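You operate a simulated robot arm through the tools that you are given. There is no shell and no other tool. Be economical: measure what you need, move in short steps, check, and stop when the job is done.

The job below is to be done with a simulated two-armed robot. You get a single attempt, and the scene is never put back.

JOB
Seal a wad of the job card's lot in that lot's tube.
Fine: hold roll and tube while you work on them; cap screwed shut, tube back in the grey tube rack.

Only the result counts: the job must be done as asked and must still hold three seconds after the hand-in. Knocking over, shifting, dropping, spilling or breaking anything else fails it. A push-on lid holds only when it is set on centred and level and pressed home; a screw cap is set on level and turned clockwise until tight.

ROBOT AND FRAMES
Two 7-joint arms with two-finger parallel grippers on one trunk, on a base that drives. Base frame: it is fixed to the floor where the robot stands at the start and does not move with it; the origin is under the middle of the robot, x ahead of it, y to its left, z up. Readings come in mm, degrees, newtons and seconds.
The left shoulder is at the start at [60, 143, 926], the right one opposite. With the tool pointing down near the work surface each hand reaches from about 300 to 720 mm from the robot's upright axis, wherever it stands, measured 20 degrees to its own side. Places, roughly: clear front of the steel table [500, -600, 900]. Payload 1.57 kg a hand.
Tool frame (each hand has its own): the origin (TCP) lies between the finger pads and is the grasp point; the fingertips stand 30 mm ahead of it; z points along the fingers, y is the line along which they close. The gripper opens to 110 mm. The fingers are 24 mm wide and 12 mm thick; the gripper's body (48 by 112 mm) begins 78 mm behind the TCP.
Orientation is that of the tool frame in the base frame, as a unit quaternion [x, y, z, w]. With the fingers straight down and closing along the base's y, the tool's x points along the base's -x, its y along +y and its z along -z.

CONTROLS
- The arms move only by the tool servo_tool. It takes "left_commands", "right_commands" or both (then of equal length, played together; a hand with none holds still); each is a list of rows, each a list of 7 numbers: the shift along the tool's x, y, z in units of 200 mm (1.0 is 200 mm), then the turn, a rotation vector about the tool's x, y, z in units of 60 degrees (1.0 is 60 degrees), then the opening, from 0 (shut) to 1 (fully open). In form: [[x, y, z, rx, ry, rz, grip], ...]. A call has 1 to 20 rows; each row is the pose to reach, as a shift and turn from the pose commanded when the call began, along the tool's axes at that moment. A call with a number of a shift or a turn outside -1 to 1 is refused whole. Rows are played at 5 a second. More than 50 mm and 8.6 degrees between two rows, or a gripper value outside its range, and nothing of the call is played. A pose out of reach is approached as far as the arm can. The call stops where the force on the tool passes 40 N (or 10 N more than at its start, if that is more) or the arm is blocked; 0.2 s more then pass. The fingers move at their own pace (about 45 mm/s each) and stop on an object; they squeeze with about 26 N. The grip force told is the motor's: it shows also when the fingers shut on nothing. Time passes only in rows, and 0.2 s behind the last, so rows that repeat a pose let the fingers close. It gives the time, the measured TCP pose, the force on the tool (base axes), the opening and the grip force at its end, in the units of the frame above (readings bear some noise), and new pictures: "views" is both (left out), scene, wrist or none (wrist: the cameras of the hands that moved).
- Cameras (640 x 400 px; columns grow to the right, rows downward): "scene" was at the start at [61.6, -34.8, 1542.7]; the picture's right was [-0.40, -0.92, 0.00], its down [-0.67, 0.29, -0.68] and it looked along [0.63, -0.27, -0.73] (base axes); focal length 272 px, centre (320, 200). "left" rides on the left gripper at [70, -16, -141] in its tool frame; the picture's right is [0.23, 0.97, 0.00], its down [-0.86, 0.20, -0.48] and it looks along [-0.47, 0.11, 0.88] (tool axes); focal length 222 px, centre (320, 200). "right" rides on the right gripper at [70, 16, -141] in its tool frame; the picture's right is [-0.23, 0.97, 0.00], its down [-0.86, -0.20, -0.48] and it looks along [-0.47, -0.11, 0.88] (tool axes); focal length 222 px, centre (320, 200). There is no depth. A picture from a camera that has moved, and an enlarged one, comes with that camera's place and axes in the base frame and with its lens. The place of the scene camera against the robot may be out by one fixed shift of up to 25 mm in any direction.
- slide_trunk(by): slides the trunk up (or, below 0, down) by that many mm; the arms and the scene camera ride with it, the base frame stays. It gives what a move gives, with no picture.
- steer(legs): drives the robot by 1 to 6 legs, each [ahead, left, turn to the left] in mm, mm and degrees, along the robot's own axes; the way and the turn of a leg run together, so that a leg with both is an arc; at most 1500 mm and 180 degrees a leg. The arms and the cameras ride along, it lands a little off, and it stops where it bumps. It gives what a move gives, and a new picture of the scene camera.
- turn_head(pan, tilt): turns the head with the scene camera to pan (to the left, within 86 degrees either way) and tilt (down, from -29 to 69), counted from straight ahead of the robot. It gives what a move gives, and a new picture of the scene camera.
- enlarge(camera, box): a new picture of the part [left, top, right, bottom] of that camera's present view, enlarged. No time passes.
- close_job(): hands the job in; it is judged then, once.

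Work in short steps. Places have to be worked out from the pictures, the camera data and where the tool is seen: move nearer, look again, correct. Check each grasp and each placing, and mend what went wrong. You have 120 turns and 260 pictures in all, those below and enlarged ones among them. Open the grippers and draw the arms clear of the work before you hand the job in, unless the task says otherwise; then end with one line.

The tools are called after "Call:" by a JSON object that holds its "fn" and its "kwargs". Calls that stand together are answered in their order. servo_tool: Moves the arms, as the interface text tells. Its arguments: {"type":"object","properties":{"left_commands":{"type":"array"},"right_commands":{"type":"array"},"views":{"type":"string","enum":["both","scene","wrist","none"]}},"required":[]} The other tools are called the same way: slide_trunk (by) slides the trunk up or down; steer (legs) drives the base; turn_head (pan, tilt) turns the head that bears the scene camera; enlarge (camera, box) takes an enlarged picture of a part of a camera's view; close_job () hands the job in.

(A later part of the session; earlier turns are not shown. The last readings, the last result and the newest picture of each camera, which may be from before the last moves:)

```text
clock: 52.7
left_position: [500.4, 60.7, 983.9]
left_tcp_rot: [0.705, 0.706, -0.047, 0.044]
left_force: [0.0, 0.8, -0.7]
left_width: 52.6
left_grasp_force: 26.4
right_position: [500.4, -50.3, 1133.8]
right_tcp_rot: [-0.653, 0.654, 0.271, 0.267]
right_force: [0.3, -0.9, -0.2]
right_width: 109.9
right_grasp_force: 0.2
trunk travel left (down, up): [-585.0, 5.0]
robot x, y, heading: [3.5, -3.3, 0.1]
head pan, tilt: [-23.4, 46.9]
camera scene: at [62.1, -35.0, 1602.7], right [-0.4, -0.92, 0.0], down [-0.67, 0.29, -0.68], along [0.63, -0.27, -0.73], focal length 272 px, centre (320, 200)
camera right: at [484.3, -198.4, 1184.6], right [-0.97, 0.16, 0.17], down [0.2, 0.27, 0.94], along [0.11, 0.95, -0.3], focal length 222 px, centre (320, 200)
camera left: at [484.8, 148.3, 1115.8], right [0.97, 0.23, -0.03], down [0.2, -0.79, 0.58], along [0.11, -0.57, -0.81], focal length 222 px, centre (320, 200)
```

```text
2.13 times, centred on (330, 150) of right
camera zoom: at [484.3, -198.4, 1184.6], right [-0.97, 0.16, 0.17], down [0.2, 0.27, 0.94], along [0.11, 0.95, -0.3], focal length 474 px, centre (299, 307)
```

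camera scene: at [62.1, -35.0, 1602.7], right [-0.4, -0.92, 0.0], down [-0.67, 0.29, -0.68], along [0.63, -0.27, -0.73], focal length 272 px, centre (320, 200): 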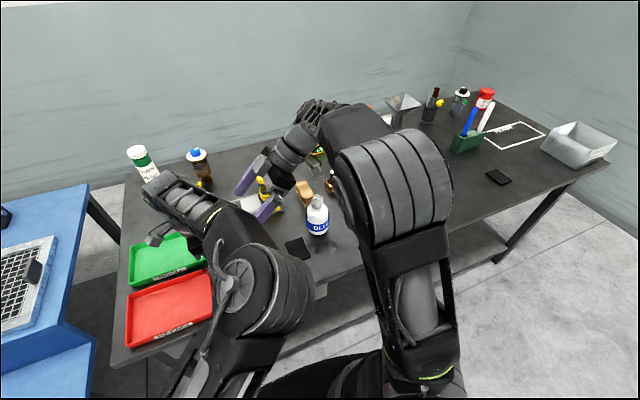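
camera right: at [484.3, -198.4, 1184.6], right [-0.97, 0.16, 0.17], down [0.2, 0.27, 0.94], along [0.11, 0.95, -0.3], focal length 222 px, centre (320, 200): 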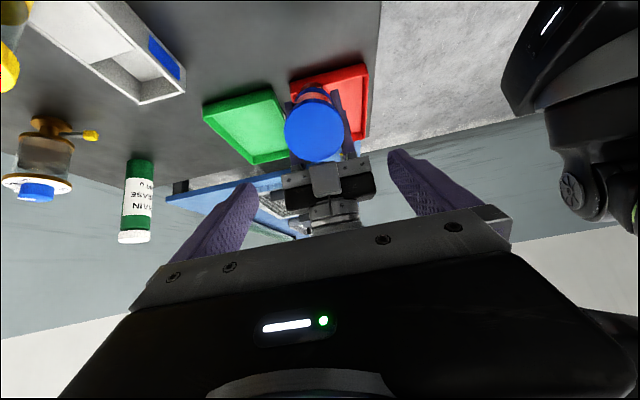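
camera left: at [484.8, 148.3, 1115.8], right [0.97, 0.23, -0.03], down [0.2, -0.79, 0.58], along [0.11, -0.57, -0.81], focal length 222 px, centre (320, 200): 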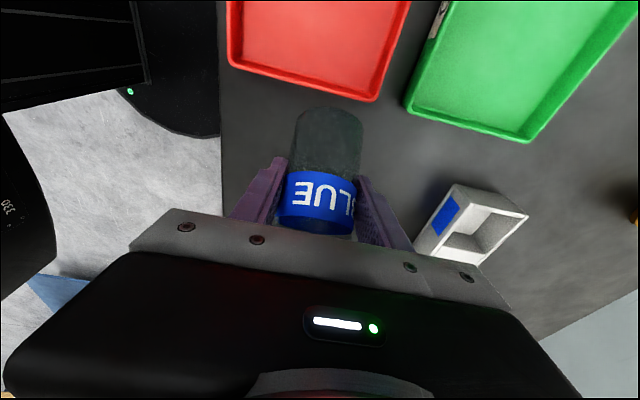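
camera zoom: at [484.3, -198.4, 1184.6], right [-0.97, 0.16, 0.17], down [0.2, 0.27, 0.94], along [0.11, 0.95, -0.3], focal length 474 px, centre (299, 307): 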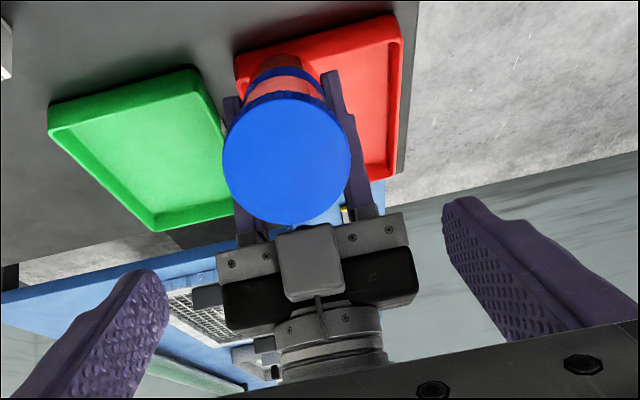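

The cap top centre now matches the prediction (500.6, -10, 1054). I align the right hand coaxially, advance, and close on the cap.

Call:
{"fn": "servo_tool", "kwargs": {"right_commands": [[0.07, 0, 0.005, 0, 0, 0, 1], [0.1375, 0, 0.0115, 0, 0, 0, 1], [0.1375, 0, 0.0115, 0, 0, 0, 1], [0.1375, 0, 0.13, 0, 0, 0, 1], [0.1375, 0, 0.25, 0, 0, 0, 1], [0.1375, 0, 0.36, 0, 0, 0, 1], [0.1375, 0, 0.41, 0, 0, 0, 1], [0.1375, 0, 0.41, 0, 0, 0, 1]]}}

Call:
{"fn": "enlarge", "kwargs": {"camera": "right", "box": [180, 60, 480, 240]}}

```text
clock: 54.5
left_position: [501.0, 61.6, 983.5]
left_tcp_rot: [0.705, 0.707, -0.046, 0.042]
left_force: [0.1, 0.3, -0.5]
left_width: 52.9
left_grasp_force: 25.8
right_position: [500.7, -12.9, 1056.7]
right_tcp_rot: [-0.654, 0.654, 0.271, 0.268]
right_force: [0.1, 0.1, -0.3]
right_width: 110.0
right_grasp_force: 0.0
trunk travel left (down, up): [-585.0, 5.0]
robot x, y, heading: [-1.8, -1.2, -0.3]
head pan, tilt: [-23.4, 46.9]
camera scene: at [61.6, -35.0, 1602.7], right [-0.4, -0.92, 0.0], down [-0.67, 0.29, -0.68], along [0.63, -0.27, -0.73], focal length 272 px, centre (320, 200)
camera right: at [483.6, -160.0, 1107.5], right [-0.97, 0.16, 0.16], down [0.2, 0.27, 0.94], along [0.11, 0.95, -0.3], focal length 222 px, centre (320, 200)
```

scene: 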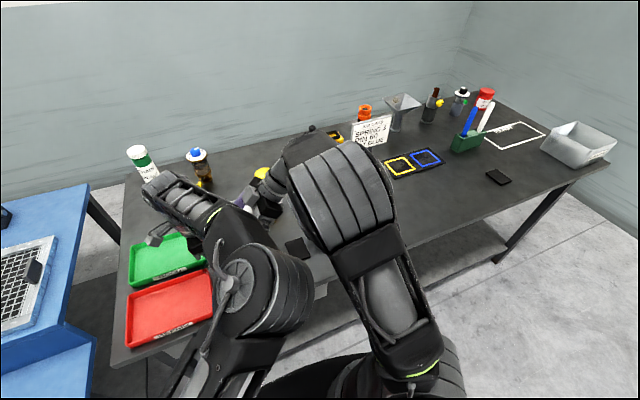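
right: 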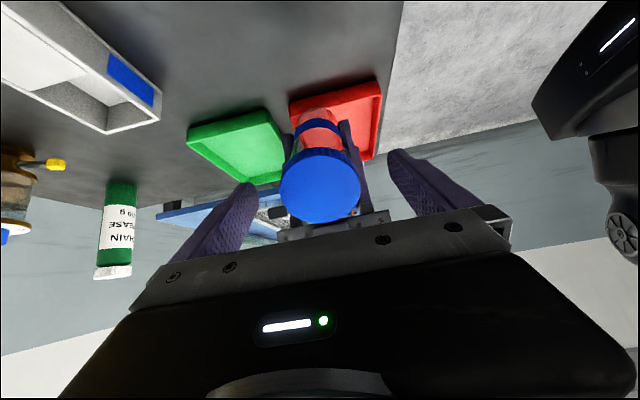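

```text
2.13 times, centred on (330, 150) of right
camera zoom: at [483.6, -160.0, 1107.5], right [-0.97, 0.16, 0.16], down [0.2, 0.27, 0.94], along [0.11, 0.95, -0.3], focal length 474 px, centre (299, 307)
```

zoom: 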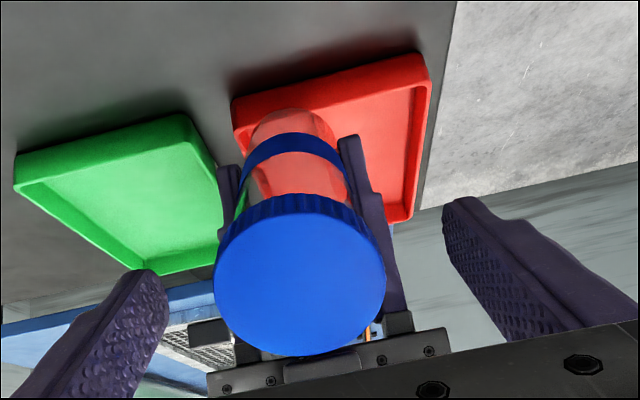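

Well placed; I shift 2.5 mm down-axis, pre-turn 30°, close on the cap and make the first 60° counter-clockwise stroke.

Call:
{"fn": "servo_tool", "kwargs": {"right_commands": [[0.0125, 0, 0, 0, 0, 0.125, 0.8], [0.0125, 0, 0, 0, 0, 0.25, 0.8], [0.0125, 0, 0, 0, 0, 0.375, 0.8], [0.0125, 0, 0, 0, 0, 0.5, 0.8], [0.0125, 0, 0, 0, 0, 0.5, 0], [0.0125, 0, 0, 0, 0, 0.5, 0], [0.0125, 0, 0, 0, 0, 0.5, 0], [0.0125, 0, 0, 0, 0, 0.5, 0], [0.0125, 0, 0, 0, 0, 0.5, 0]]}}

Call:
{"fn": "enlarge", "kwargs": {"camera": "right", "box": [180, 60, 480, 240]}}

```text
clock: 56.5
left_position: [501.5, 61.4, 983.7]
left_tcp_rot: [0.705, 0.707, -0.046, 0.043]
left_force: [16.0, -3.0, -9.2]
left_width: 52.8
left_grasp_force: 25.8
right_position: [498.8, -12.9, 1053.2]
right_tcp_rot: [-0.462, 0.801, 0.332, 0.187]
right_force: [-14.8, 3.4, 8.3]
right_width: 60.0
right_grasp_force: 25.7
trunk travel left (down, up): [-585.0, 5.0]
robot x, y, heading: [-1.2, -0.7, 0.1]
head pan, tilt: [-23.4, 46.9]
camera scene: at [61.6, -35.0, 1602.7], right [-0.4, -0.92, 0.0], down [-0.67, 0.29, -0.68], along [0.63, -0.27, -0.73], focal length 272 px, centre (320, 200)
camera right: at [450.7, -149.0, 1118.3], right [-0.73, 0.48, 0.49], down [0.6, 0.12, 0.79], along [0.32, 0.87, -0.38], focal length 222 px, centre (320, 200)
```

scene: 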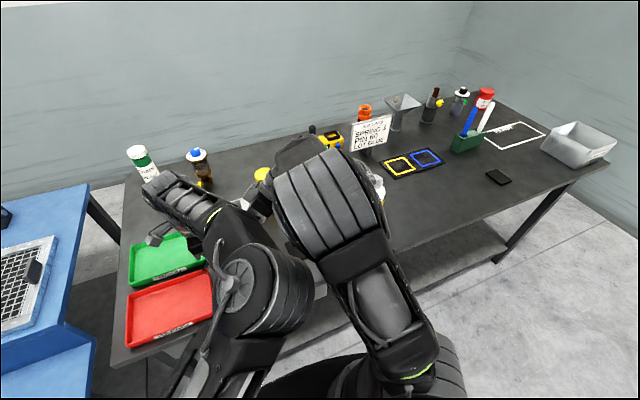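
right: 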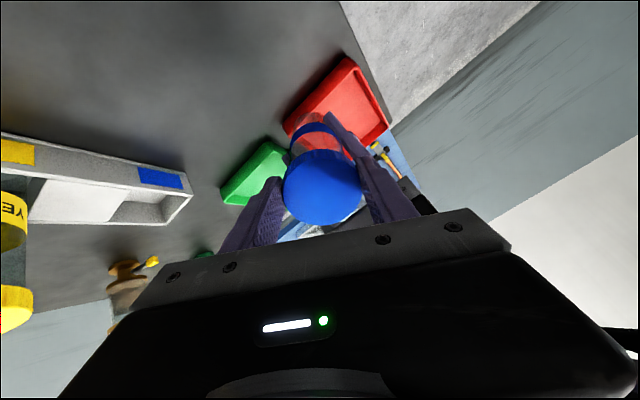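

```text
2.13 times, centred on (330, 150) of right
camera zoom: at [450.7, -149.0, 1118.3], right [-0.73, 0.48, 0.49], down [0.6, 0.12, 0.79], along [0.32, 0.87, -0.38], focal length 474 px, centre (299, 307)
```

zoom: 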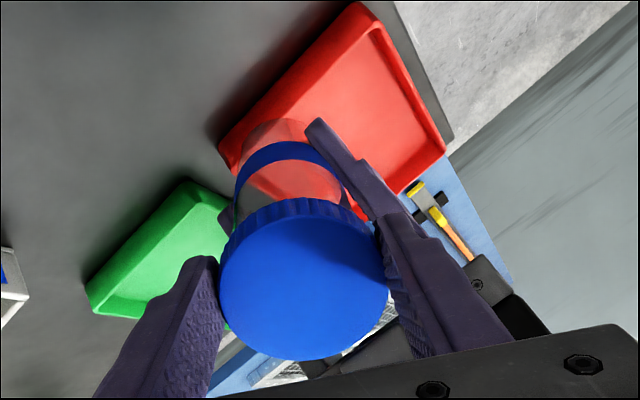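

Gripped (60 mm). I relieve the 17 N side force with a small shift and turn 60° counter-clockwise.

Call:
{"fn": "servo_tool", "kwargs": {"right_commands": [[0, 0.008, 0, 0, 0, 0, 0], [0, 0.008, 0, 0, 0, -0.125, 0], [0, 0.008, 0, 0, 0, -0.25, 0], [0, 0.008, 0, 0, 0, -0.375, 0], [0, 0.008, 0, 0, 0, -0.5, 0], [0, 0.008, 0, 0, 0, -0.625, 0], [0, 0.008, 0, 0, 0, -0.75, 0], [0, 0.008, 0, 0, 0, -0.875, 0], [0, 0.008, 0, 0, 0, -1.0, 0], [0, 0.008, 0, 0, 0, -1.0, 0]]}}

Call:
{"fn": "enlarge", "kwargs": {"camera": "right", "box": [180, 60, 480, 240]}}

```text
clock: 58.7
left_position: [498.7, 62.2, 984.4]
left_tcp_rot: [0.705, 0.706, -0.047, 0.041]
left_force: [-12.6, 6.2, 1.6]
left_width: 54.4
left_grasp_force: 26.2
right_position: [498.9, -14.5, 1054.0]
right_tcp_rot: [0.801, -0.463, -0.191, -0.328]
right_force: [13.4, -6.7, -2.9]
right_width: 59.8
right_grasp_force: 25.7
trunk travel left (down, up): [-585.0, 5.0]
robot x, y, heading: [-2.4, 1.8, 0.0]
head pan, tilt: [-23.4, 46.9]
camera scene: at [61.6, -35.0, 1602.7], right [-0.4, -0.92, 0.0], down [-0.67, 0.29, -0.68], along [0.63, -0.27, -0.73], focal length 272 px, centre (320, 200)
camera right: at [519.7, -160.7, 1107.0], right [-0.96, -0.21, -0.2], down [-0.25, 0.26, 0.93], along [-0.14, 0.94, -0.3], focal length 222 px, centre (320, 200)
```

scene: 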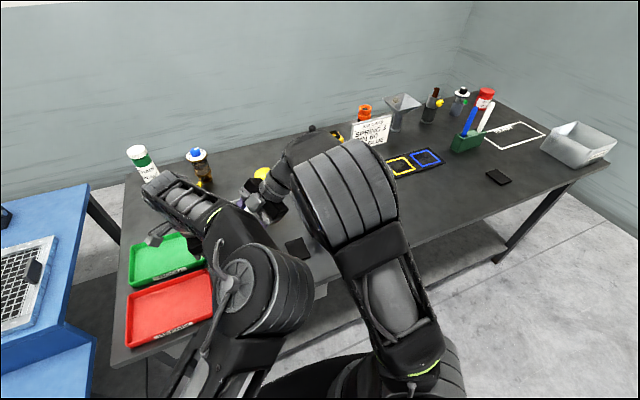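
right: 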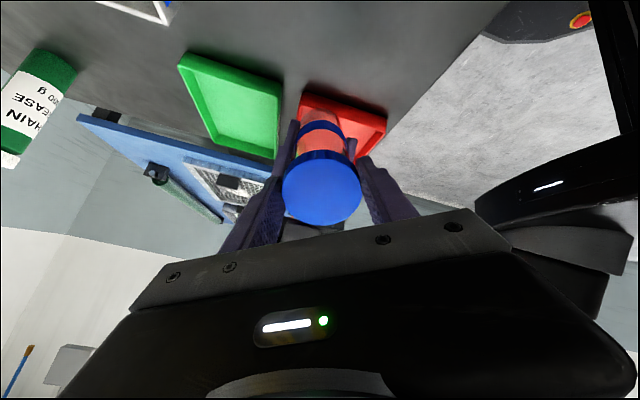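

```text
2.13 times, centred on (330, 150) of right
camera zoom: at [519.7, -160.7, 1107.0], right [-0.96, -0.21, -0.2], down [-0.25, 0.26, 0.93], along [-0.14, 0.94, -0.3], focal length 474 px, centre (299, 307)
```

zoom: 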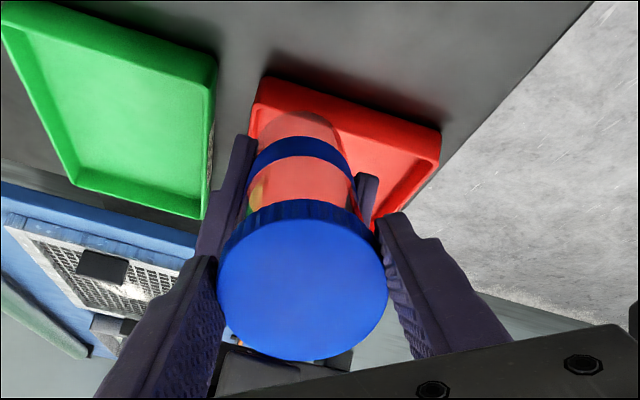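

I check the left camera to see whether the tube stayed put while the cap turned.

Call:
{"fn": "enlarge", "kwargs": {"camera": "left", "box": [200, 80, 440, 240]}}

```text
2.50 times, centred on (320, 160) of left
camera zoom: at [484.4, 148.7, 1116.0], right [0.97, 0.23, -0.03], down [0.21, -0.79, 0.58], along [0.11, -0.57, -0.81], focal length 555 px, centre (320, 300)
```

zoom: 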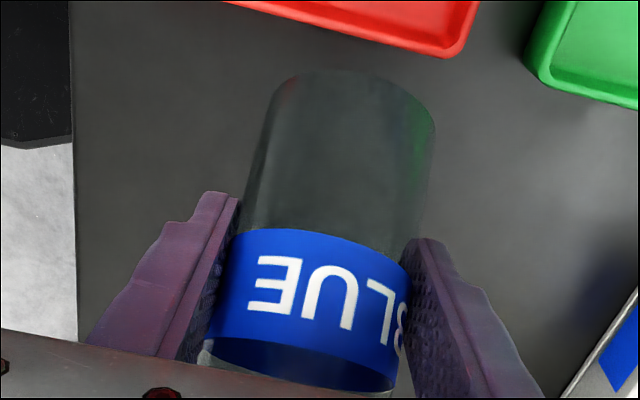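

The tube held still. Now a full cycle in one call: release, turn back 60°, regrip, turn 60° counter-clockwise.

Call:
{"fn": "servo_tool", "kwargs": {"right_commands": [[0, 0, 0, 0, 0, 0, 0.75], [0, 0, 0, 0, 0, 0, 0.75], [0, 0, 0, 0, 0, 0.1425, 0.75], [0, 0, 0, 0, 0, 0.285, 0.75], [0, 0, 0, 0, 0, 0.4275, 0.75], [0, 0, 0, 0, 0, 0.57, 0.75], [0, 0, 0, 0, 0, 0.7125, 0.75], [0, 0, 0, 0, 0, 0.855, 0.75], [0, 0, 0, 0, 0, 0.997, 0.75], [0, 0, 0, 0, 0, 0.997, 0], [0, 0, 0, 0, 0, 0.997, 0], [0, 0, 0, 0, 0, 0.997, 0], [0, 0, 0, 0, 0, 0.997, 0], [0, 0, 0, 0, 0, 0.855, 0], [0, 0, 0, 0, 0, 0.7125, 0], [0, 0, 0, 0, 0, 0.57, 0], [0, 0, 0, 0, 0, 0.4275, 0], [0, 0, 0, 0, 0, 0.285, 0], [0, 0, 0, 0, 0, 0.1425, 0], [0, 0, 0, 0, 0, 0, 0]], "views": "wrist"}}

Call:
{"fn": "enlarge", "kwargs": {"camera": "right", "box": [240, 90, 420, 240]}}

```text
clock: 62.9
left_position: [501.1, 62.3, 985.6]
left_tcp_rot: [0.705, 0.707, -0.046, 0.042]
left_force: [-7.7, 1.7, 0.7]
left_width: 53.8
left_grasp_force: 26.1
right_position: [499.2, -12.6, 1054.6]
right_tcp_rot: [0.801, -0.462, -0.192, -0.329]
right_force: [8.1, -1.8, -0.9]
right_width: 59.9
right_grasp_force: 26.0
trunk travel left (down, up): [-585.0, 5.0]
robot x, y, heading: [-1.1, 0.0, -0.1]
head pan, tilt: [-23.4, 46.9]
camera right: at [519.7, -160.1, 1107.1], right [-0.96, -0.21, -0.2], down [-0.25, 0.26, 0.93], along [-0.14, 0.94, -0.3], focal length 222 px, centre (320, 200)
```

right: 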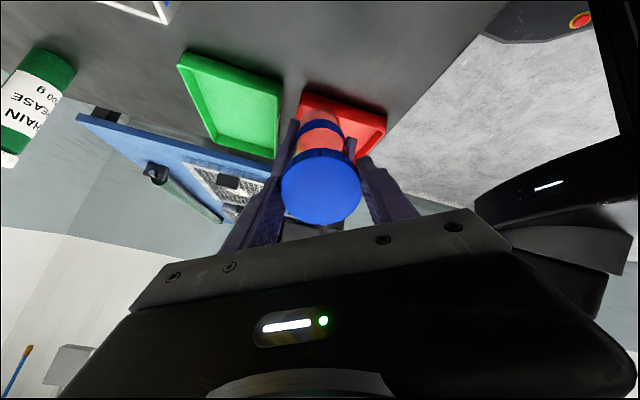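

```text
2.67 times, centred on (330, 165) of right
camera zoom: at [519.7, -160.1, 1107.1], right [-0.96, -0.21, -0.2], down [-0.25, 0.26, 0.93], along [-0.14, 0.94, -0.3], focal length 592 px, centre (293, 293)
```

zoom: 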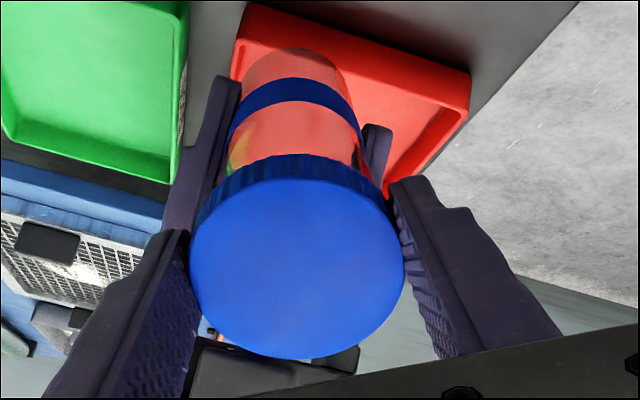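

Two strokes done (120°). I repeat the cycle twice more.

Call:
{"fn": "servo_tool", "kwargs": {"right_commands": [[0, 0, 0, 0, 0, 0, 0.75], [0, 0, 0, 0, 0, 0, 0.75], [0, 0, 0, 0, 0, 0.1425, 0.75], [0, 0, 0, 0, 0, 0.285, 0.75], [0, 0, 0, 0, 0, 0.4275, 0.75], [0, 0, 0, 0, 0, 0.57, 0.75], [0, 0, 0, 0, 0, 0.7125, 0.75], [0, 0, 0, 0, 0, 0.855, 0.75], [0, 0, 0, 0, 0, 0.997, 0.75], [0, 0, 0, 0, 0, 0.997, 0], [0, 0, 0, 0, 0, 0.997, 0], [0, 0, 0, 0, 0, 0.997, 0], [0, 0, 0, 0, 0, 0.997, 0], [0, 0, 0, 0, 0, 0.855, 0], [0, 0, 0, 0, 0, 0.7125, 0], [0, 0, 0, 0, 0, 0.57, 0], [0, 0, 0, 0, 0, 0.4275, 0], [0, 0, 0, 0, 0, 0.285, 0], [0, 0, 0, 0, 0, 0.1425, 0], [0, 0, 0, 0, 0, 0, 0]], "views": "none"}}

Call:
{"fn": "servo_tool", "kwargs": {"right_commands": [[0, 0, 0, 0, 0, 0, 0.75], [0, 0, 0, 0, 0, 0, 0.75], [0, 0, 0, 0, 0, 0.1425, 0.75], [0, 0, 0, 0, 0, 0.285, 0.75], [0, 0, 0, 0, 0, 0.4275, 0.75], [0, 0, 0, 0, 0, 0.57, 0.75], [0, 0, 0, 0, 0, 0.7125, 0.75], [0, 0, 0, 0, 0, 0.855, 0.75], [0, 0, 0, 0, 0, 0.997, 0.75], [0, 0, 0, 0, 0, 0.997, 0], [0, 0, 0, 0, 0, 0.997, 0], [0, 0, 0, 0, 0, 0.997, 0], [0, 0, 0, 0, 0, 0.997, 0], [0, 0, 0, 0, 0, 0.855, 0], [0, 0, 0, 0, 0, 0.7125, 0], [0, 0, 0, 0, 0, 0.57, 0], [0, 0, 0, 0, 0, 0.4275, 0], [0, 0, 0, 0, 0, 0.285, 0], [0, 0, 0, 0, 0, 0.1425, 0], [0, 0, 0, 0, 0, 0, 0]], "views": "wrist"}}

Call:
{"fn": "enlarge", "kwargs": {"camera": "right", "box": [240, 90, 420, 240]}}

Call:
{"fn": "enlarge", "kwargs": {"camera": "left", "box": [200, 80, 440, 240]}}

```text
clock: 67.1
left_position: [499.7, 61.3, 984.7]
left_tcp_rot: [0.704, 0.707, -0.046, 0.042]
left_force: [-8.3, 2.1, 1.3]
left_width: 54.1
left_grasp_force: 26.1
right_position: [498.4, -13.1, 1054.5]
right_tcp_rot: [0.801, -0.462, -0.191, -0.329]
right_force: [8.6, -2.3, -2.2]
right_width: 59.4
right_grasp_force: 25.7
trunk travel left (down, up): [-585.0, 5.0]
robot x, y, heading: [1.0, -2.1, 0.0]
head pan, tilt: [-23.4, 46.9]
```

```text
clock: 71.3
left_position: [499.8, 61.8, 984.6]
left_tcp_rot: [0.705, 0.707, -0.046, 0.041]
left_force: [-9.5, 0.9, 2.1]
left_width: 53.8
left_grasp_force: 25.9
right_position: [498.2, -12.8, 1055.0]
right_tcp_rot: [0.801, -0.462, -0.192, -0.329]
right_force: [7.9, -2.5, -3.0]
right_width: 59.5
right_grasp_force: 25.7
trunk travel left (down, up): [-585.0, 5.0]
robot x, y, heading: [-1.6, -3.7, 0.1]
head pan, tilt: [-23.4, 46.9]
camera right: at [519.5, -160.2, 1107.4], right [-0.96, -0.21, -0.2], down [-0.25, 0.26, 0.93], along [-0.14, 0.94, -0.3], focal length 222 px, centre (320, 200)
```

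right: 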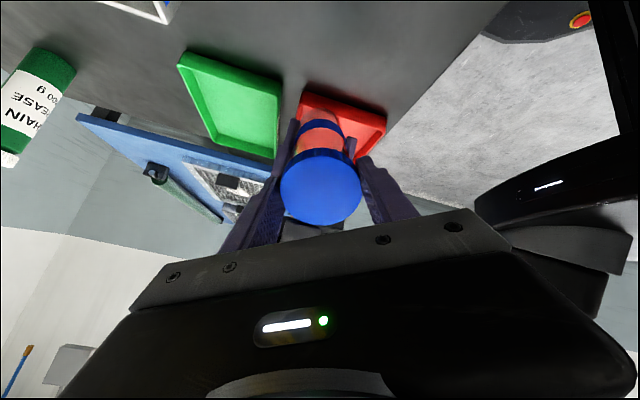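

```text
2.67 times, centred on (330, 165) of right
camera zoom: at [519.5, -160.2, 1107.4], right [-0.96, -0.21, -0.2], down [-0.25, 0.26, 0.93], along [-0.14, 0.94, -0.3], focal length 592 px, centre (293, 293)
```

zoom: 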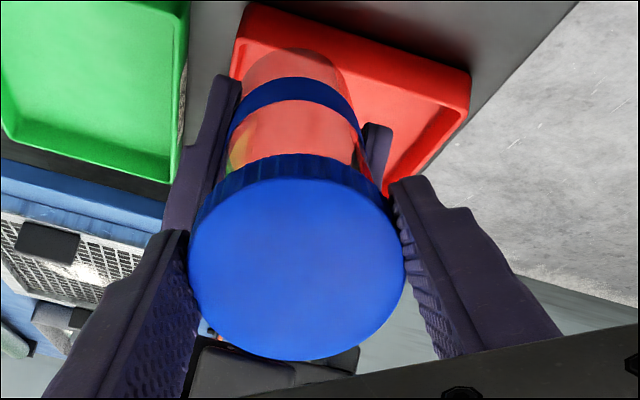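

```text
2.50 times, centred on (320, 160) of left
camera zoom: at [484.5, 148.4, 1116.1], right [0.97, 0.23, -0.03], down [0.21, -0.79, 0.58], along [0.11, -0.57, -0.81], focal length 555 px, centre (320, 300)
```

zoom: 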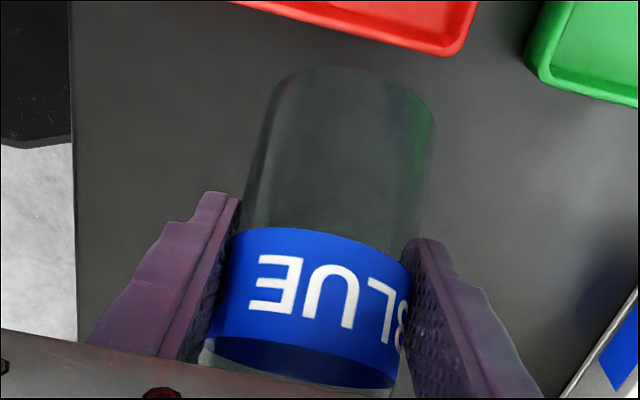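

Call:
{"fn": "servo_tool", "kwargs": {"right_commands": [[0, 0, 0, 0, 0, 0, 0.75], [0, 0, 0, 0, 0, 0, 0.75], [0, 0, 0, 0, 0, 0.1425, 0.75], [0, 0, 0, 0, 0, 0.285, 0.75], [0, 0, 0, 0, 0, 0.4275, 0.75], [0, 0, 0, 0, 0, 0.57, 0.75], [0, 0, 0, 0, 0, 0.7125, 0.75], [0, 0, 0, 0, 0, 0.855, 0.75], [0, 0, 0, 0, 0, 0.997, 0.75], [0, 0, 0, 0, 0, 0.997, 0], [0, 0, 0, 0, 0, 0.997, 0], [0, 0, 0, 0, 0, 0.997, 0], [0, 0, 0, 0, 0, 0.997, 0], [0, 0, 0, 0, 0, 0.855, 0], [0, 0, 0, 0, 0, 0.7125, 0], [0, 0, 0, 0, 0, 0.57, 0], [0, 0, 0, 0, 0, 0.4275, 0], [0, 0, 0, 0, 0, 0.285, 0], [0, 0, 0, 0, 0, 0.1425, 0], [0, 0, 0, 0, 0, 0, 0]], "views": "none"}}

Call:
{"fn": "servo_tool", "kwargs": {"right_commands": [[0, 0, -0.01, 0, 0, 0, 0], [0, 0, -0.02, 0, 0, 0, 0], [0, 0, -0.03, 0, 0, 0, 0], [0, 0, -0.03, 0, 0, 0, 0]], "views": "wrist"}}

Call:
{"fn": "enlarge", "kwargs": {"camera": "right", "box": [240, 90, 420, 240]}}

```text
clock: 75.5
left_position: [500.1, 60.5, 984.2]
left_tcp_rot: [0.705, 0.707, -0.046, 0.042]
left_force: [-3.0, -0.3, -1.1]
left_width: 52.8
left_grasp_force: 26.0
right_position: [499.6, -13.4, 1054.9]
right_tcp_rot: [0.801, -0.462, -0.192, -0.329]
right_force: [2.4, 1.5, 0.3]
right_width: 59.7
right_grasp_force: 25.9
trunk travel left (down, up): [-585.0, 5.0]
robot x, y, heading: [0.7, -2.8, 0.1]
head pan, tilt: [-23.4, 46.9]
```

```text
clock: 76.5
left_position: [499.1, 61.3, 984.3]
left_tcp_rot: [0.705, 0.706, -0.046, 0.042]
left_force: [0.6, 0.6, -0.9]
left_width: 52.6
left_grasp_force: 25.3
right_position: [498.7, -18.7, 1058.8]
right_tcp_rot: [0.801, -0.462, -0.193, -0.328]
right_force: [0.6, -0.6, -0.2]
right_width: 59.5
right_grasp_force: 26.4
trunk travel left (down, up): [-585.0, 5.0]
robot x, y, heading: [-0.1, 1.0, -0.2]
head pan, tilt: [-23.4, 46.9]
camera right: at [519.0, -164.4, 1111.1], right [-0.96, -0.21, -0.2], down [-0.25, 0.26, 0.93], along [-0.14, 0.94, -0.3], focal length 222 px, centre (320, 200)
```

right: 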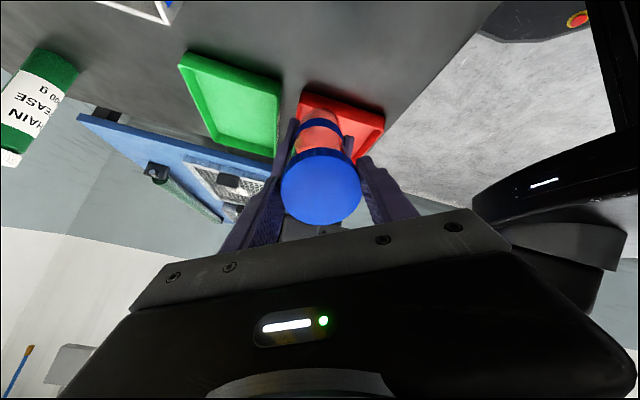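

```text
2.67 times, centred on (330, 165) of right
camera zoom: at [519.0, -164.4, 1111.1], right [-0.96, -0.21, -0.2], down [-0.25, 0.26, 0.93], along [-0.14, 0.94, -0.3], focal length 592 px, centre (293, 293)
```

zoom: 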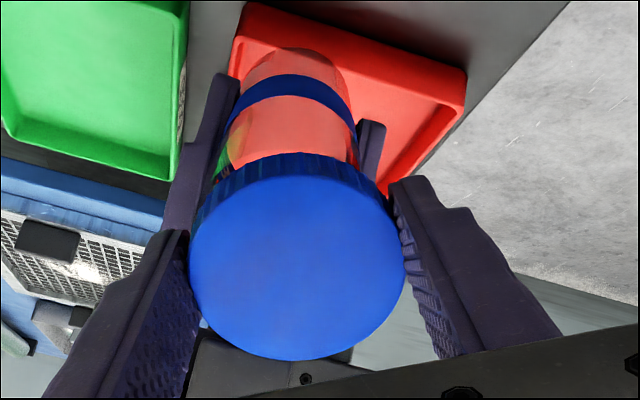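

It came away 6 mm with no force: the cap is loose. I withdraw it along the axis, then roll the right hand back to nominal while the left yaws 30° back.

Call:
{"fn": "servo_tool", "kwargs": {"right_commands": [[0, 0, -0.12, 0, 0, 0, 0], [0, 0, -0.25, 0, 0, 0, 0], [0, 0, -0.38, 0, 0, 0, 0], [0, 0, -0.5, 0, 0, 0, 0], [0, 0, -0.5, 0, 0, 0.125, 0], [0, 0, -0.5, 0, 0, 0.25, 0], [0, 0, -0.5, 0, 0, 0.375, 0], [0, 0, -0.5, 0, 0, 0.5, 0], [0, 0, -0.5, 0, 0, 0.5, 0]], "left_commands": [[0, 0, 0, 0, 0, 0, 0], [0, 0, 0, 0, 0, 0, 0], [0, 0, 0, 0, 0, 0, 0], [0, 0, 0, 0, 0, 0, 0], [0, 0, 0, -0.0155, -0.001, -0.124, 0], [0, 0, 0, -0.031, -0.0015, -0.248, 0], [0, 0, 0, -0.0465, -0.002, -0.373, 0], [0, 0, 0, -0.062, -0.003, -0.497, 0], [0, 0, 0, -0.062, -0.003, -0.497, 0]]}}

```text
clock: 78.5
left_position: [499.9, 60.5, 984.5]
left_tcp_rot: [0.496, 0.866, -0.033, 0.054]
left_force: [0.9, 0.1, -0.4]
left_width: 52.9
left_grasp_force: 25.7
right_position: [498.5, -88.2, 1130.2]
right_tcp_rot: [-0.653, 0.655, 0.27, 0.267]
right_force: [0.0, 0.8, -0.5]
right_width: 59.7
right_grasp_force: 26.0
trunk travel left (down, up): [-585.0, 5.0]
robot x, y, heading: [0.5, -0.2, 0.2]
head pan, tilt: [-23.4, 46.9]
camera scene: at [61.6, -35.0, 1602.7], right [-0.4, -0.92, 0.0], down [-0.67, 0.29, -0.68], along [0.63, -0.27, -0.73], focal length 272 px, centre (320, 200)
camera right: at [481.9, -235.0, 1181.6], right [-0.97, 0.16, 0.16], down [0.2, 0.27, 0.94], along [0.11, 0.95, -0.3], focal length 222 px, centre (320, 200)
camera left: at [443.3, 128.9, 1116.5], right [0.73, 0.69, -0.03], down [0.57, -0.58, 0.58], along [0.38, -0.44, -0.81], focal length 222 px, centre (320, 200)
```

scene: 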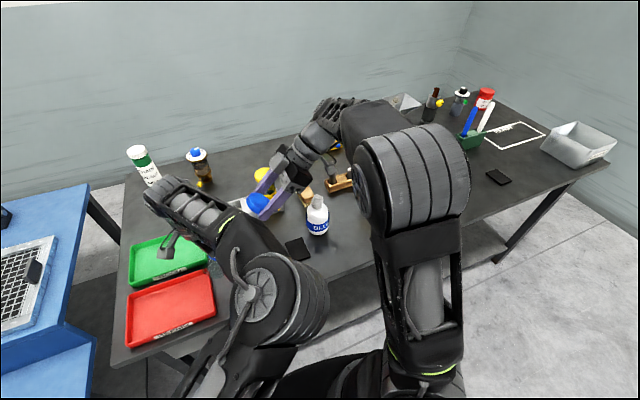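
right: 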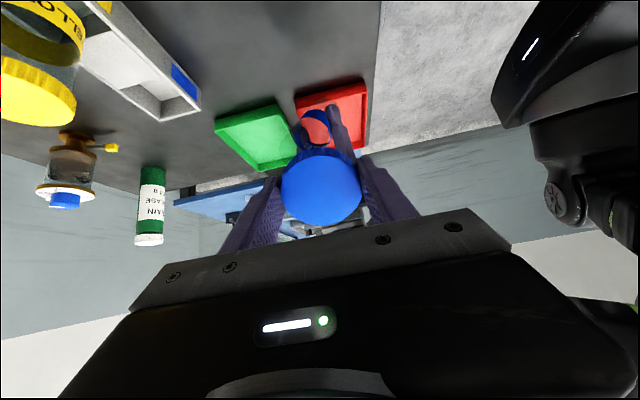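
left: 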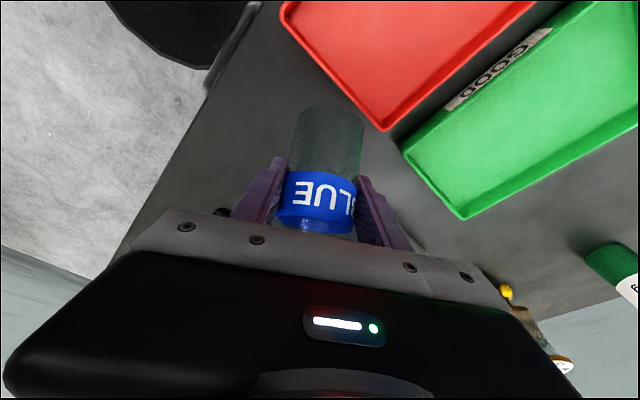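

Cap in the right hand, tube open. I bring the right hand tool-down toward a clear spot and tilt the tube upright with the left at about (585, 10).

Call:
{"fn": "servo_tool", "kwargs": {"right_commands": [[0.14, 0.04, -0.034, 0, 0.125, 0, 0], [0.28, 0.08, -0.07, 0, 0.25, 0, 0], [0.42, 0.12, -0.1, 0, 0.375, 0, 0], [0.56, 0.16, -0.14, 0, 0.5, 0, 0], [0.7, 0.2, -0.17, 0, 0.625, 0, 0], [0.849, 0.24, -0.207, 0, 0.75, 0, 0], [0.849, 0.24, -0.207, 0, 0.75, 0, 0]], "left_commands": [[-0.068, 0.04, 0.034, 0, -0.125, 0, 0], [-0.136, 0.08, 0.068, 0, -0.25, 0, 0], [-0.204, 0.12, 0.1, 0, -0.375, 0, 0], [-0.272, 0.16, 0.135, 0, -0.5, 0, 0], [-0.34, 0.2, 0.17, 0, -0.625, 0, 0], [-0.408, 0.241, 0.203, 0, -0.75, 0, 0], [-0.408, 0.241, 0.203, 0, -0.75, 0, 0]]}}

Call:
{"fn": "enlarge", "kwargs": {"camera": "right", "box": [160, 60, 480, 260]}}

```text
clock: 80.1
left_position: [585.9, 10.9, 955.2]
left_tcp_rot: [0.446, 0.779, -0.221, 0.381]
left_force: [0.7, 0.8, -1.2]
left_width: 52.9
left_grasp_force: 26.4
right_position: [448.7, -238.2, 1040.1]
right_tcp_rot: [0.708, -0.707, 0.0, 0.004]
right_force: [0.5, -0.9, -0.1]
right_width: 59.7
right_grasp_force: 25.7
trunk travel left (down, up): [-585.0, 5.0]
robot x, y, heading: [-0.7, 1.4, 0.2]
head pan, tilt: [-23.4, 46.9]
camera scene: at [61.2, -35.3, 1602.8], right [-0.4, -0.92, 0.0], down [-0.67, 0.29, -0.68], along [0.63, -0.27, -0.73], focal length 272 px, centre (320, 200)
camera right: at [433.8, -306.1, 1182.1], right [-0.97, 0.23, 0.0], down [0.2, 0.86, 0.47], along [0.1, 0.46, -0.88], focal length 222 px, centre (320, 200)
camera left: at [493.4, 136.8, 986.4], right [0.77, 0.61, -0.19], down [0.25, -0.02, 0.97], along [0.59, -0.79, -0.17], focal length 222 px, centre (320, 200)
```

scene: 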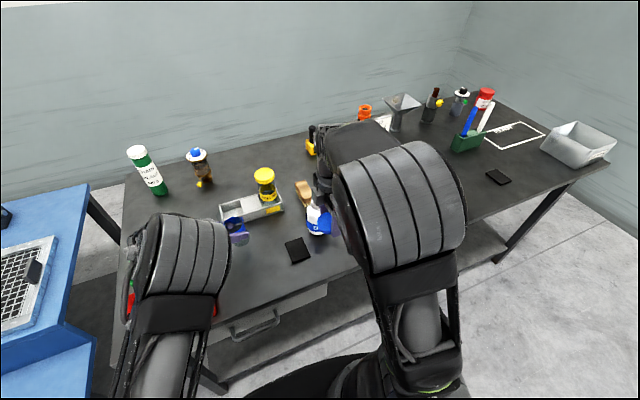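
right: 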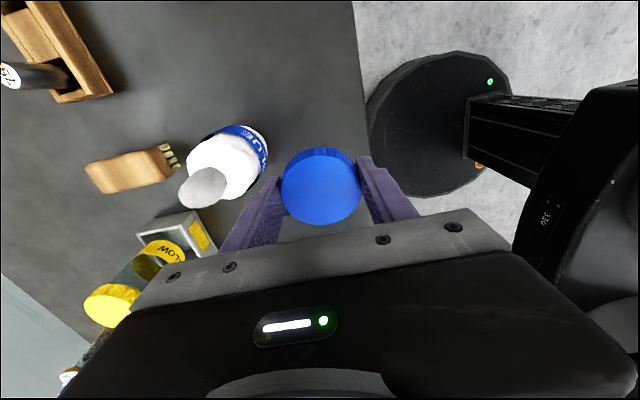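
left: 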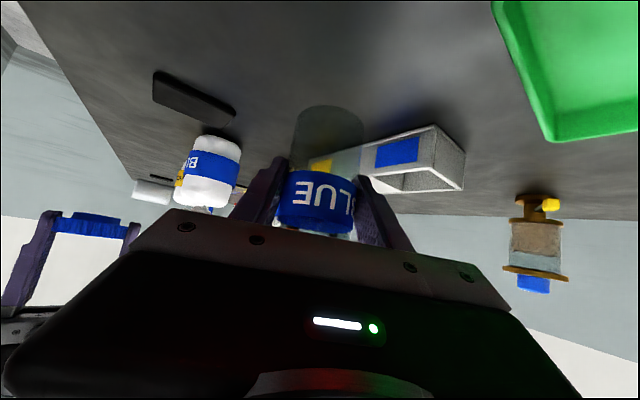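

```text
2.00 times, centred on (320, 160) of right
camera zoom: at [433.8, -306.1, 1182.1], right [-0.97, 0.23, 0.0], down [0.2, 0.86, 0.47], along [0.1, 0.46, -0.88], focal length 444 px, centre (320, 280)
```

zoom: 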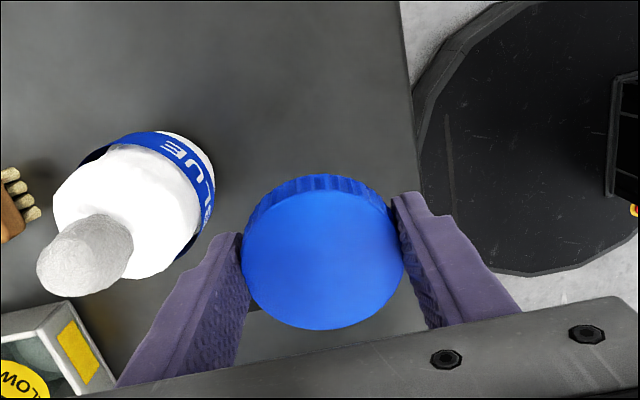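

Good view: the cap sits flush at the right fingertips. I set the cap down at about (450, -340) and lower the tube to just above the table.

Call:
{"fn": "servo_tool", "kwargs": {"right_commands": [[0.16, 0, 0.0, 0, 0, 0, 0], [0.33, 0, 0.1, 0, 0, 0, 0], [0.5, 0, 0.25, 0, 0, 0, 0], [0.5, 0, 0.42, 0, 0, 0, 0], [0.5, 0, 0.58, 0, 0, 0, 0], [0.5, 0, 0.67, 0, 0, 0, 0], [0.5, 0, 0.71, 0, 0, 0, 0], [0.5, 0, 0.73, 0, 0, 0, 0], [0.5, 0, 0.73, 0, 0, 0, 0]], "left_commands": [[0, 0, 0, 0, 0, 0, 0], [0, 0, 0, 0, 0, 0, 0], [0.03, 0, 0.023, 0, 0, 0, 0], [0.06, 0, 0.047, 0, 0, 0, 0], [0.09, 0, 0.07, 0, 0, 0, 0], [0.12, 0, 0.093, 0, 0, 0, 0], [0.134, 0, 0.104, 0, 0, 0, 0], [0.146, 0, 0.113, 0, 0, 0, 0], [0.146, 0, 0.113, 0, 0, 0, 0]]}}

Call:
{"fn": "enlarge", "kwargs": {"camera": "left", "box": [200, 60, 440, 240]}}

Call:
{"fn": "enlarge", "kwargs": {"camera": "scene", "box": [180, 160, 340, 270]}}

```text
clock: 82.1
left_position: [586.4, 19.9, 911.0]
left_tcp_rot: [0.44, 0.785, -0.219, 0.377]
left_force: [-0.6, -0.5, 2.8]
left_width: 52.9
left_grasp_force: 26.6
right_position: [457.3, -302.2, 947.4]
right_tcp_rot: [-0.699, 0.715, 0.004, 0.034]
right_force: [-0.6, -0.3, -1.1]
right_width: 59.8
right_grasp_force: 26.2
right hand out of reach, approached as far as the arm can: row 3, 4, 5, 6, 7, 8, 9
trunk travel left (down, up): [-585.0, 5.0]
robot x, y, heading: [-3.7, -4.3, 0.0]
head pan, tilt: [-23.4, 46.9]
camera scene: at [61.3, -35.3, 1602.6], right [-0.4, -0.92, 0.0], down [-0.67, 0.29, -0.68], along [0.63, -0.27, -0.73], focal length 272 px, centre (320, 200)
camera right: at [434.0, -378.3, 1084.5], right [-0.97, 0.25, -0.03], down [0.2, 0.82, 0.53], along [0.16, 0.51, -0.85], focal length 222 px, centre (320, 200)
camera left: at [492.6, 144.3, 944.9], right [0.76, 0.62, -0.19], down [0.26, -0.02, 0.97], along [0.6, -0.78, -0.18], focal length 222 px, centre (320, 200)
```

scene: 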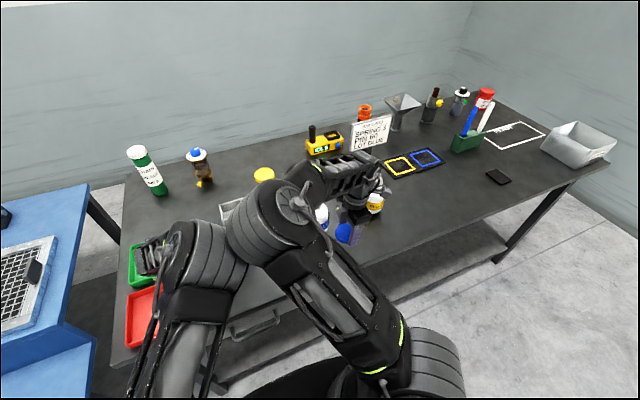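
right: 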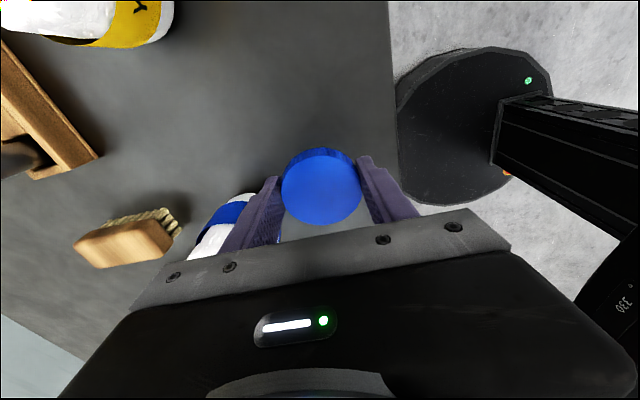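
left: 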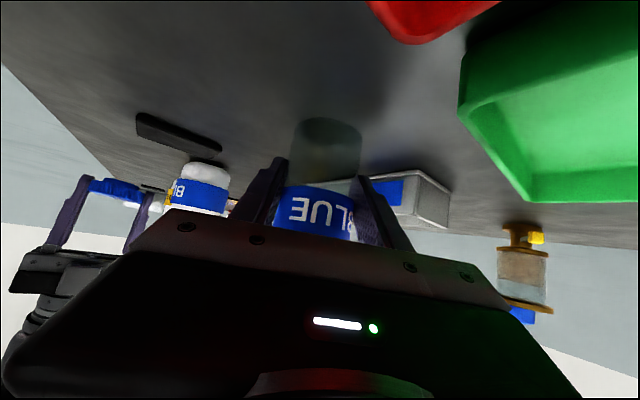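

```text
2.22 times, centred on (320, 150) of left
camera zoom: at [492.6, 144.3, 944.9], right [0.76, 0.62, -0.19], down [0.26, -0.02, 0.97], along [0.6, -0.78, -0.18], focal length 494 px, centre (320, 311)
```

zoom: 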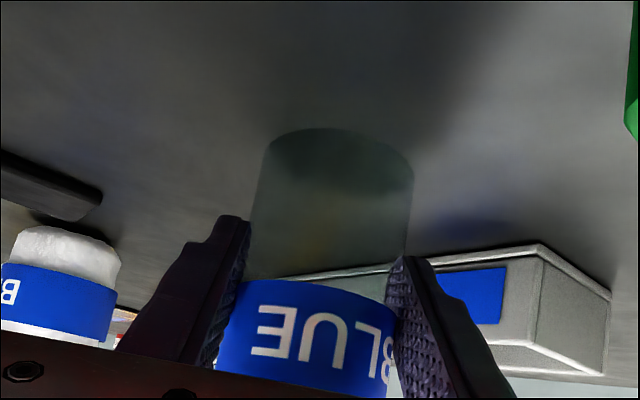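

```text
3.64 times, centred on (260, 215) of scene
camera zoom: at [61.3, -35.3, 1602.6], right [-0.4, -0.92, 0.0], down [-0.67, 0.29, -0.68], along [0.63, -0.27, -0.73], focal length 989 px, centre (538, 146)
```

zoom: 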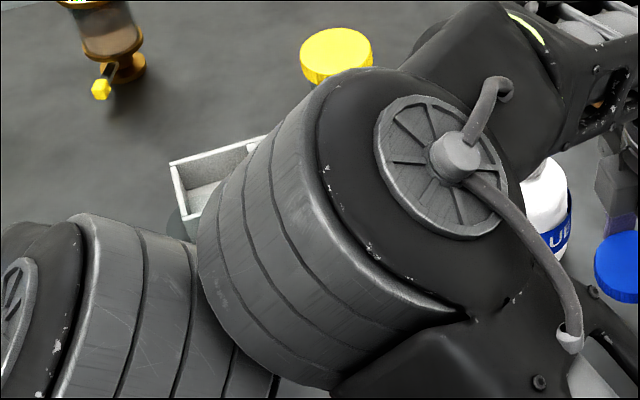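

The right arm's elbow has folded inward in that yaw. I lift the right hand back up while yawing it toward its natural orientation.

Call:
{"fn": "servo_tool", "kwargs": {"right_commands": [[0.0, 0, -0.1, 0, 0, 0.0, 0], [0.0, 0, -0.25, 0, 0, 0.0, 0], [0.0, 0, -0.4, 0, 0, 0.1, 0], [0, 0, -0.5, 0, 0, 0.24, 0], [0, 0, -0.5, 0, 0, 0.38, 0], [0, 0, -0.5, 0, 0, 0.52, 0], [0, 0, -0.5, 0, 0, 0.66, 0], [0, 0, -0.5, 0, 0, 0.8, 0], [0, 0, -0.5, 0, 0, 0.94, 0], [0, 0, -0.5, 0, 0, 0.94, 0]]}}

```text
clock: 84.3
left_position: [585.3, 11.1, 916.7]
left_tcp_rot: [0.446, 0.779, -0.222, 0.38]
left_force: [-0.5, 0.3, -0.4]
left_width: 52.8
left_grasp_force: 26.7
right_position: [452.6, -303.7, 1035.8]
right_tcp_rot: [-0.288, 0.957, -0.002, -0.004]
right_force: [0.0, -0.3, -0.5]
right_width: 59.5
right_grasp_force: 25.6
trunk travel left (down, up): [-585.0, 5.0]
robot x, y, heading: [-1.8, -1.0, 0.1]
head pan, tilt: [-23.4, 46.9]
camera scene: at [61.6, -35.0, 1602.7], right [-0.4, -0.92, 0.0], down [-0.67, 0.29, -0.68], along [0.63, -0.27, -0.73], focal length 272 px, centre (320, 200)
camera right: at [386.3, -326.0, 1178.4], right [-0.35, 0.94, 0.0], down [0.83, 0.31, 0.47], along [0.44, 0.16, -0.88], focal length 222 px, centre (320, 200)
```

scene: 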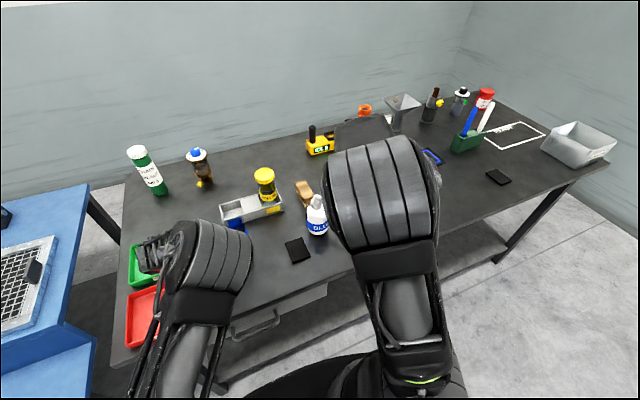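
right: 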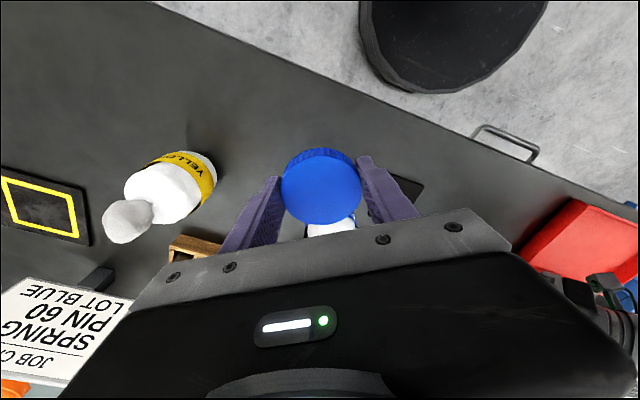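

Call:
{"fn": "servo_tool", "kwargs": {"right_commands": [[0.03, -0.04, 0, 0, 0, 0.14, 0], [0.06, -0.08, 0, 0, 0, 0.28, 0], [0.09, -0.12, 0, 0, 0, 0.42, 0], [0.11, -0.167, 0, 0, 0, 0.56, 0], [0.11, -0.167, 0.15, 0, 0, 0.56, 0], [0.11, -0.167, 0.3, 0, 0, 0.56, 0], [0.11, -0.167, 0.45, 0, 0, 0.56, 0], [0.11, -0.167, 0.55, 0, 0, 0.56, 0], [0.11, -0.167, 0.55, 0, 0, 0.56, 0]]}}

```text
clock: 86.3
left_position: [586.0, 11.2, 918.3]
left_tcp_rot: [0.446, 0.779, -0.222, 0.38]
left_force: [-0.3, -0.1, -0.1]
left_width: 52.9
left_grasp_force: 25.6
right_position: [444.4, -331.8, 976.8]
right_tcp_rot: [0.0, 1.0, -0.004, -0.002]
right_force: [0.5, -0.2, 0.1]
right_width: 59.9
right_grasp_force: 26.3
right hand out of reach, approached as far as the arm can: row 6, 7, 8, 9
trunk travel left (down, up): [-585.0, 5.0]
robot x, y, heading: [-0.5, -3.4, 0.0]
head pan, tilt: [-23.4, 46.9]
camera scene: at [62.1, -34.6, 1602.7], right [-0.4, -0.92, 0.0], down [-0.67, 0.29, -0.68], along [0.63, -0.27, -0.73], focal length 272 px, centre (320, 200)
camera right: at [375.0, -313.5, 1118.1], right [0.23, 0.97, -0.01], down [0.86, -0.2, 0.47], along [0.46, -0.11, -0.88], focal length 222 px, centre (320, 200)
```

scene: 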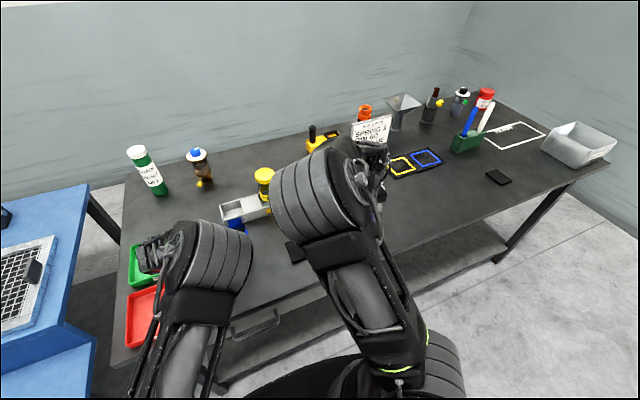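
right: 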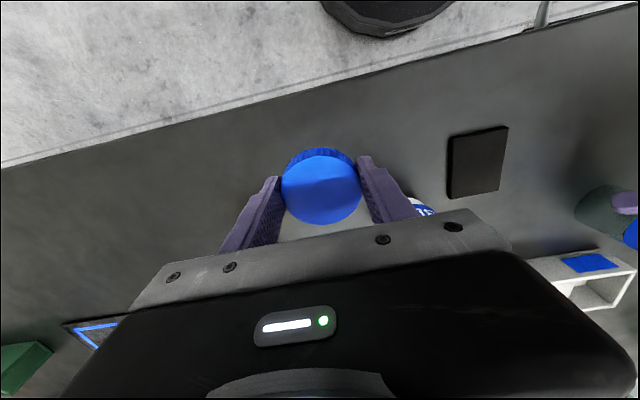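

That elbow posture limits the descent. I go up and out toward the starting posture to let the elbow swing outward.

Call:
{"fn": "servo_tool", "kwargs": {"right_commands": [[0.0, -0.05, -0.2, 0, 0, 0, 0], [0.05, -0.2, -0.35, 0, 0, 0, 0], [0.1, -0.35, -0.415, 0, 0, 0, 0], [0.16, -0.55, -0.415, 0, 0, 0, 0], [0.22, -0.75, -0.415, 0, 0, 0, 0], [0.22, -0.9, -0.415, 0, 0, 0, 0], [0.22, -0.9, -0.415, 0, 0, 0, 0]], "views": "scene"}}

```text
clock: 87.9
left_position: [585.5, 11.4, 917.7]
left_tcp_rot: [0.446, 0.779, -0.222, 0.38]
left_force: [0.6, 0.4, -1.7]
left_width: 52.6
left_grasp_force: 25.8
right_position: [421.0, -410.1, 1059.5]
right_tcp_rot: [-0.002, 1.0, -0.001, -0.001]
right_force: [-0.5, 0.0, 0.0]
right_width: 59.6
right_grasp_force: 26.0
right hand out of reach, approached as far as the arm can: row 4, 5, 6, 7
trunk travel left (down, up): [-585.0, 5.0]
robot x, y, heading: [-1.7, -1.7, -0.1]
head pan, tilt: [-23.4, 46.9]
camera scene: at [61.5, -35.2, 1602.7], right [-0.4, -0.92, 0.0], down [-0.67, 0.29, -0.68], along [0.63, -0.27, -0.73], focal length 272 px, centre (320, 200)
```

scene: 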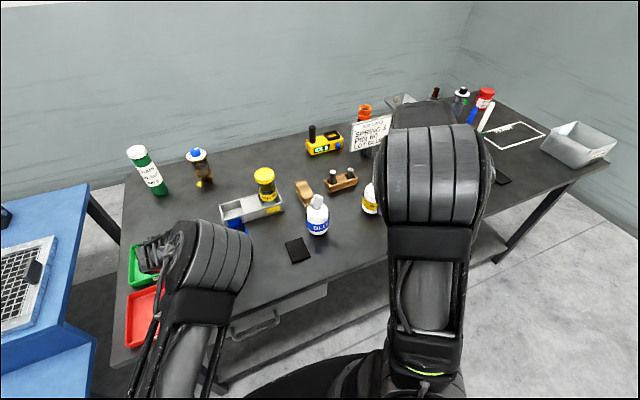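

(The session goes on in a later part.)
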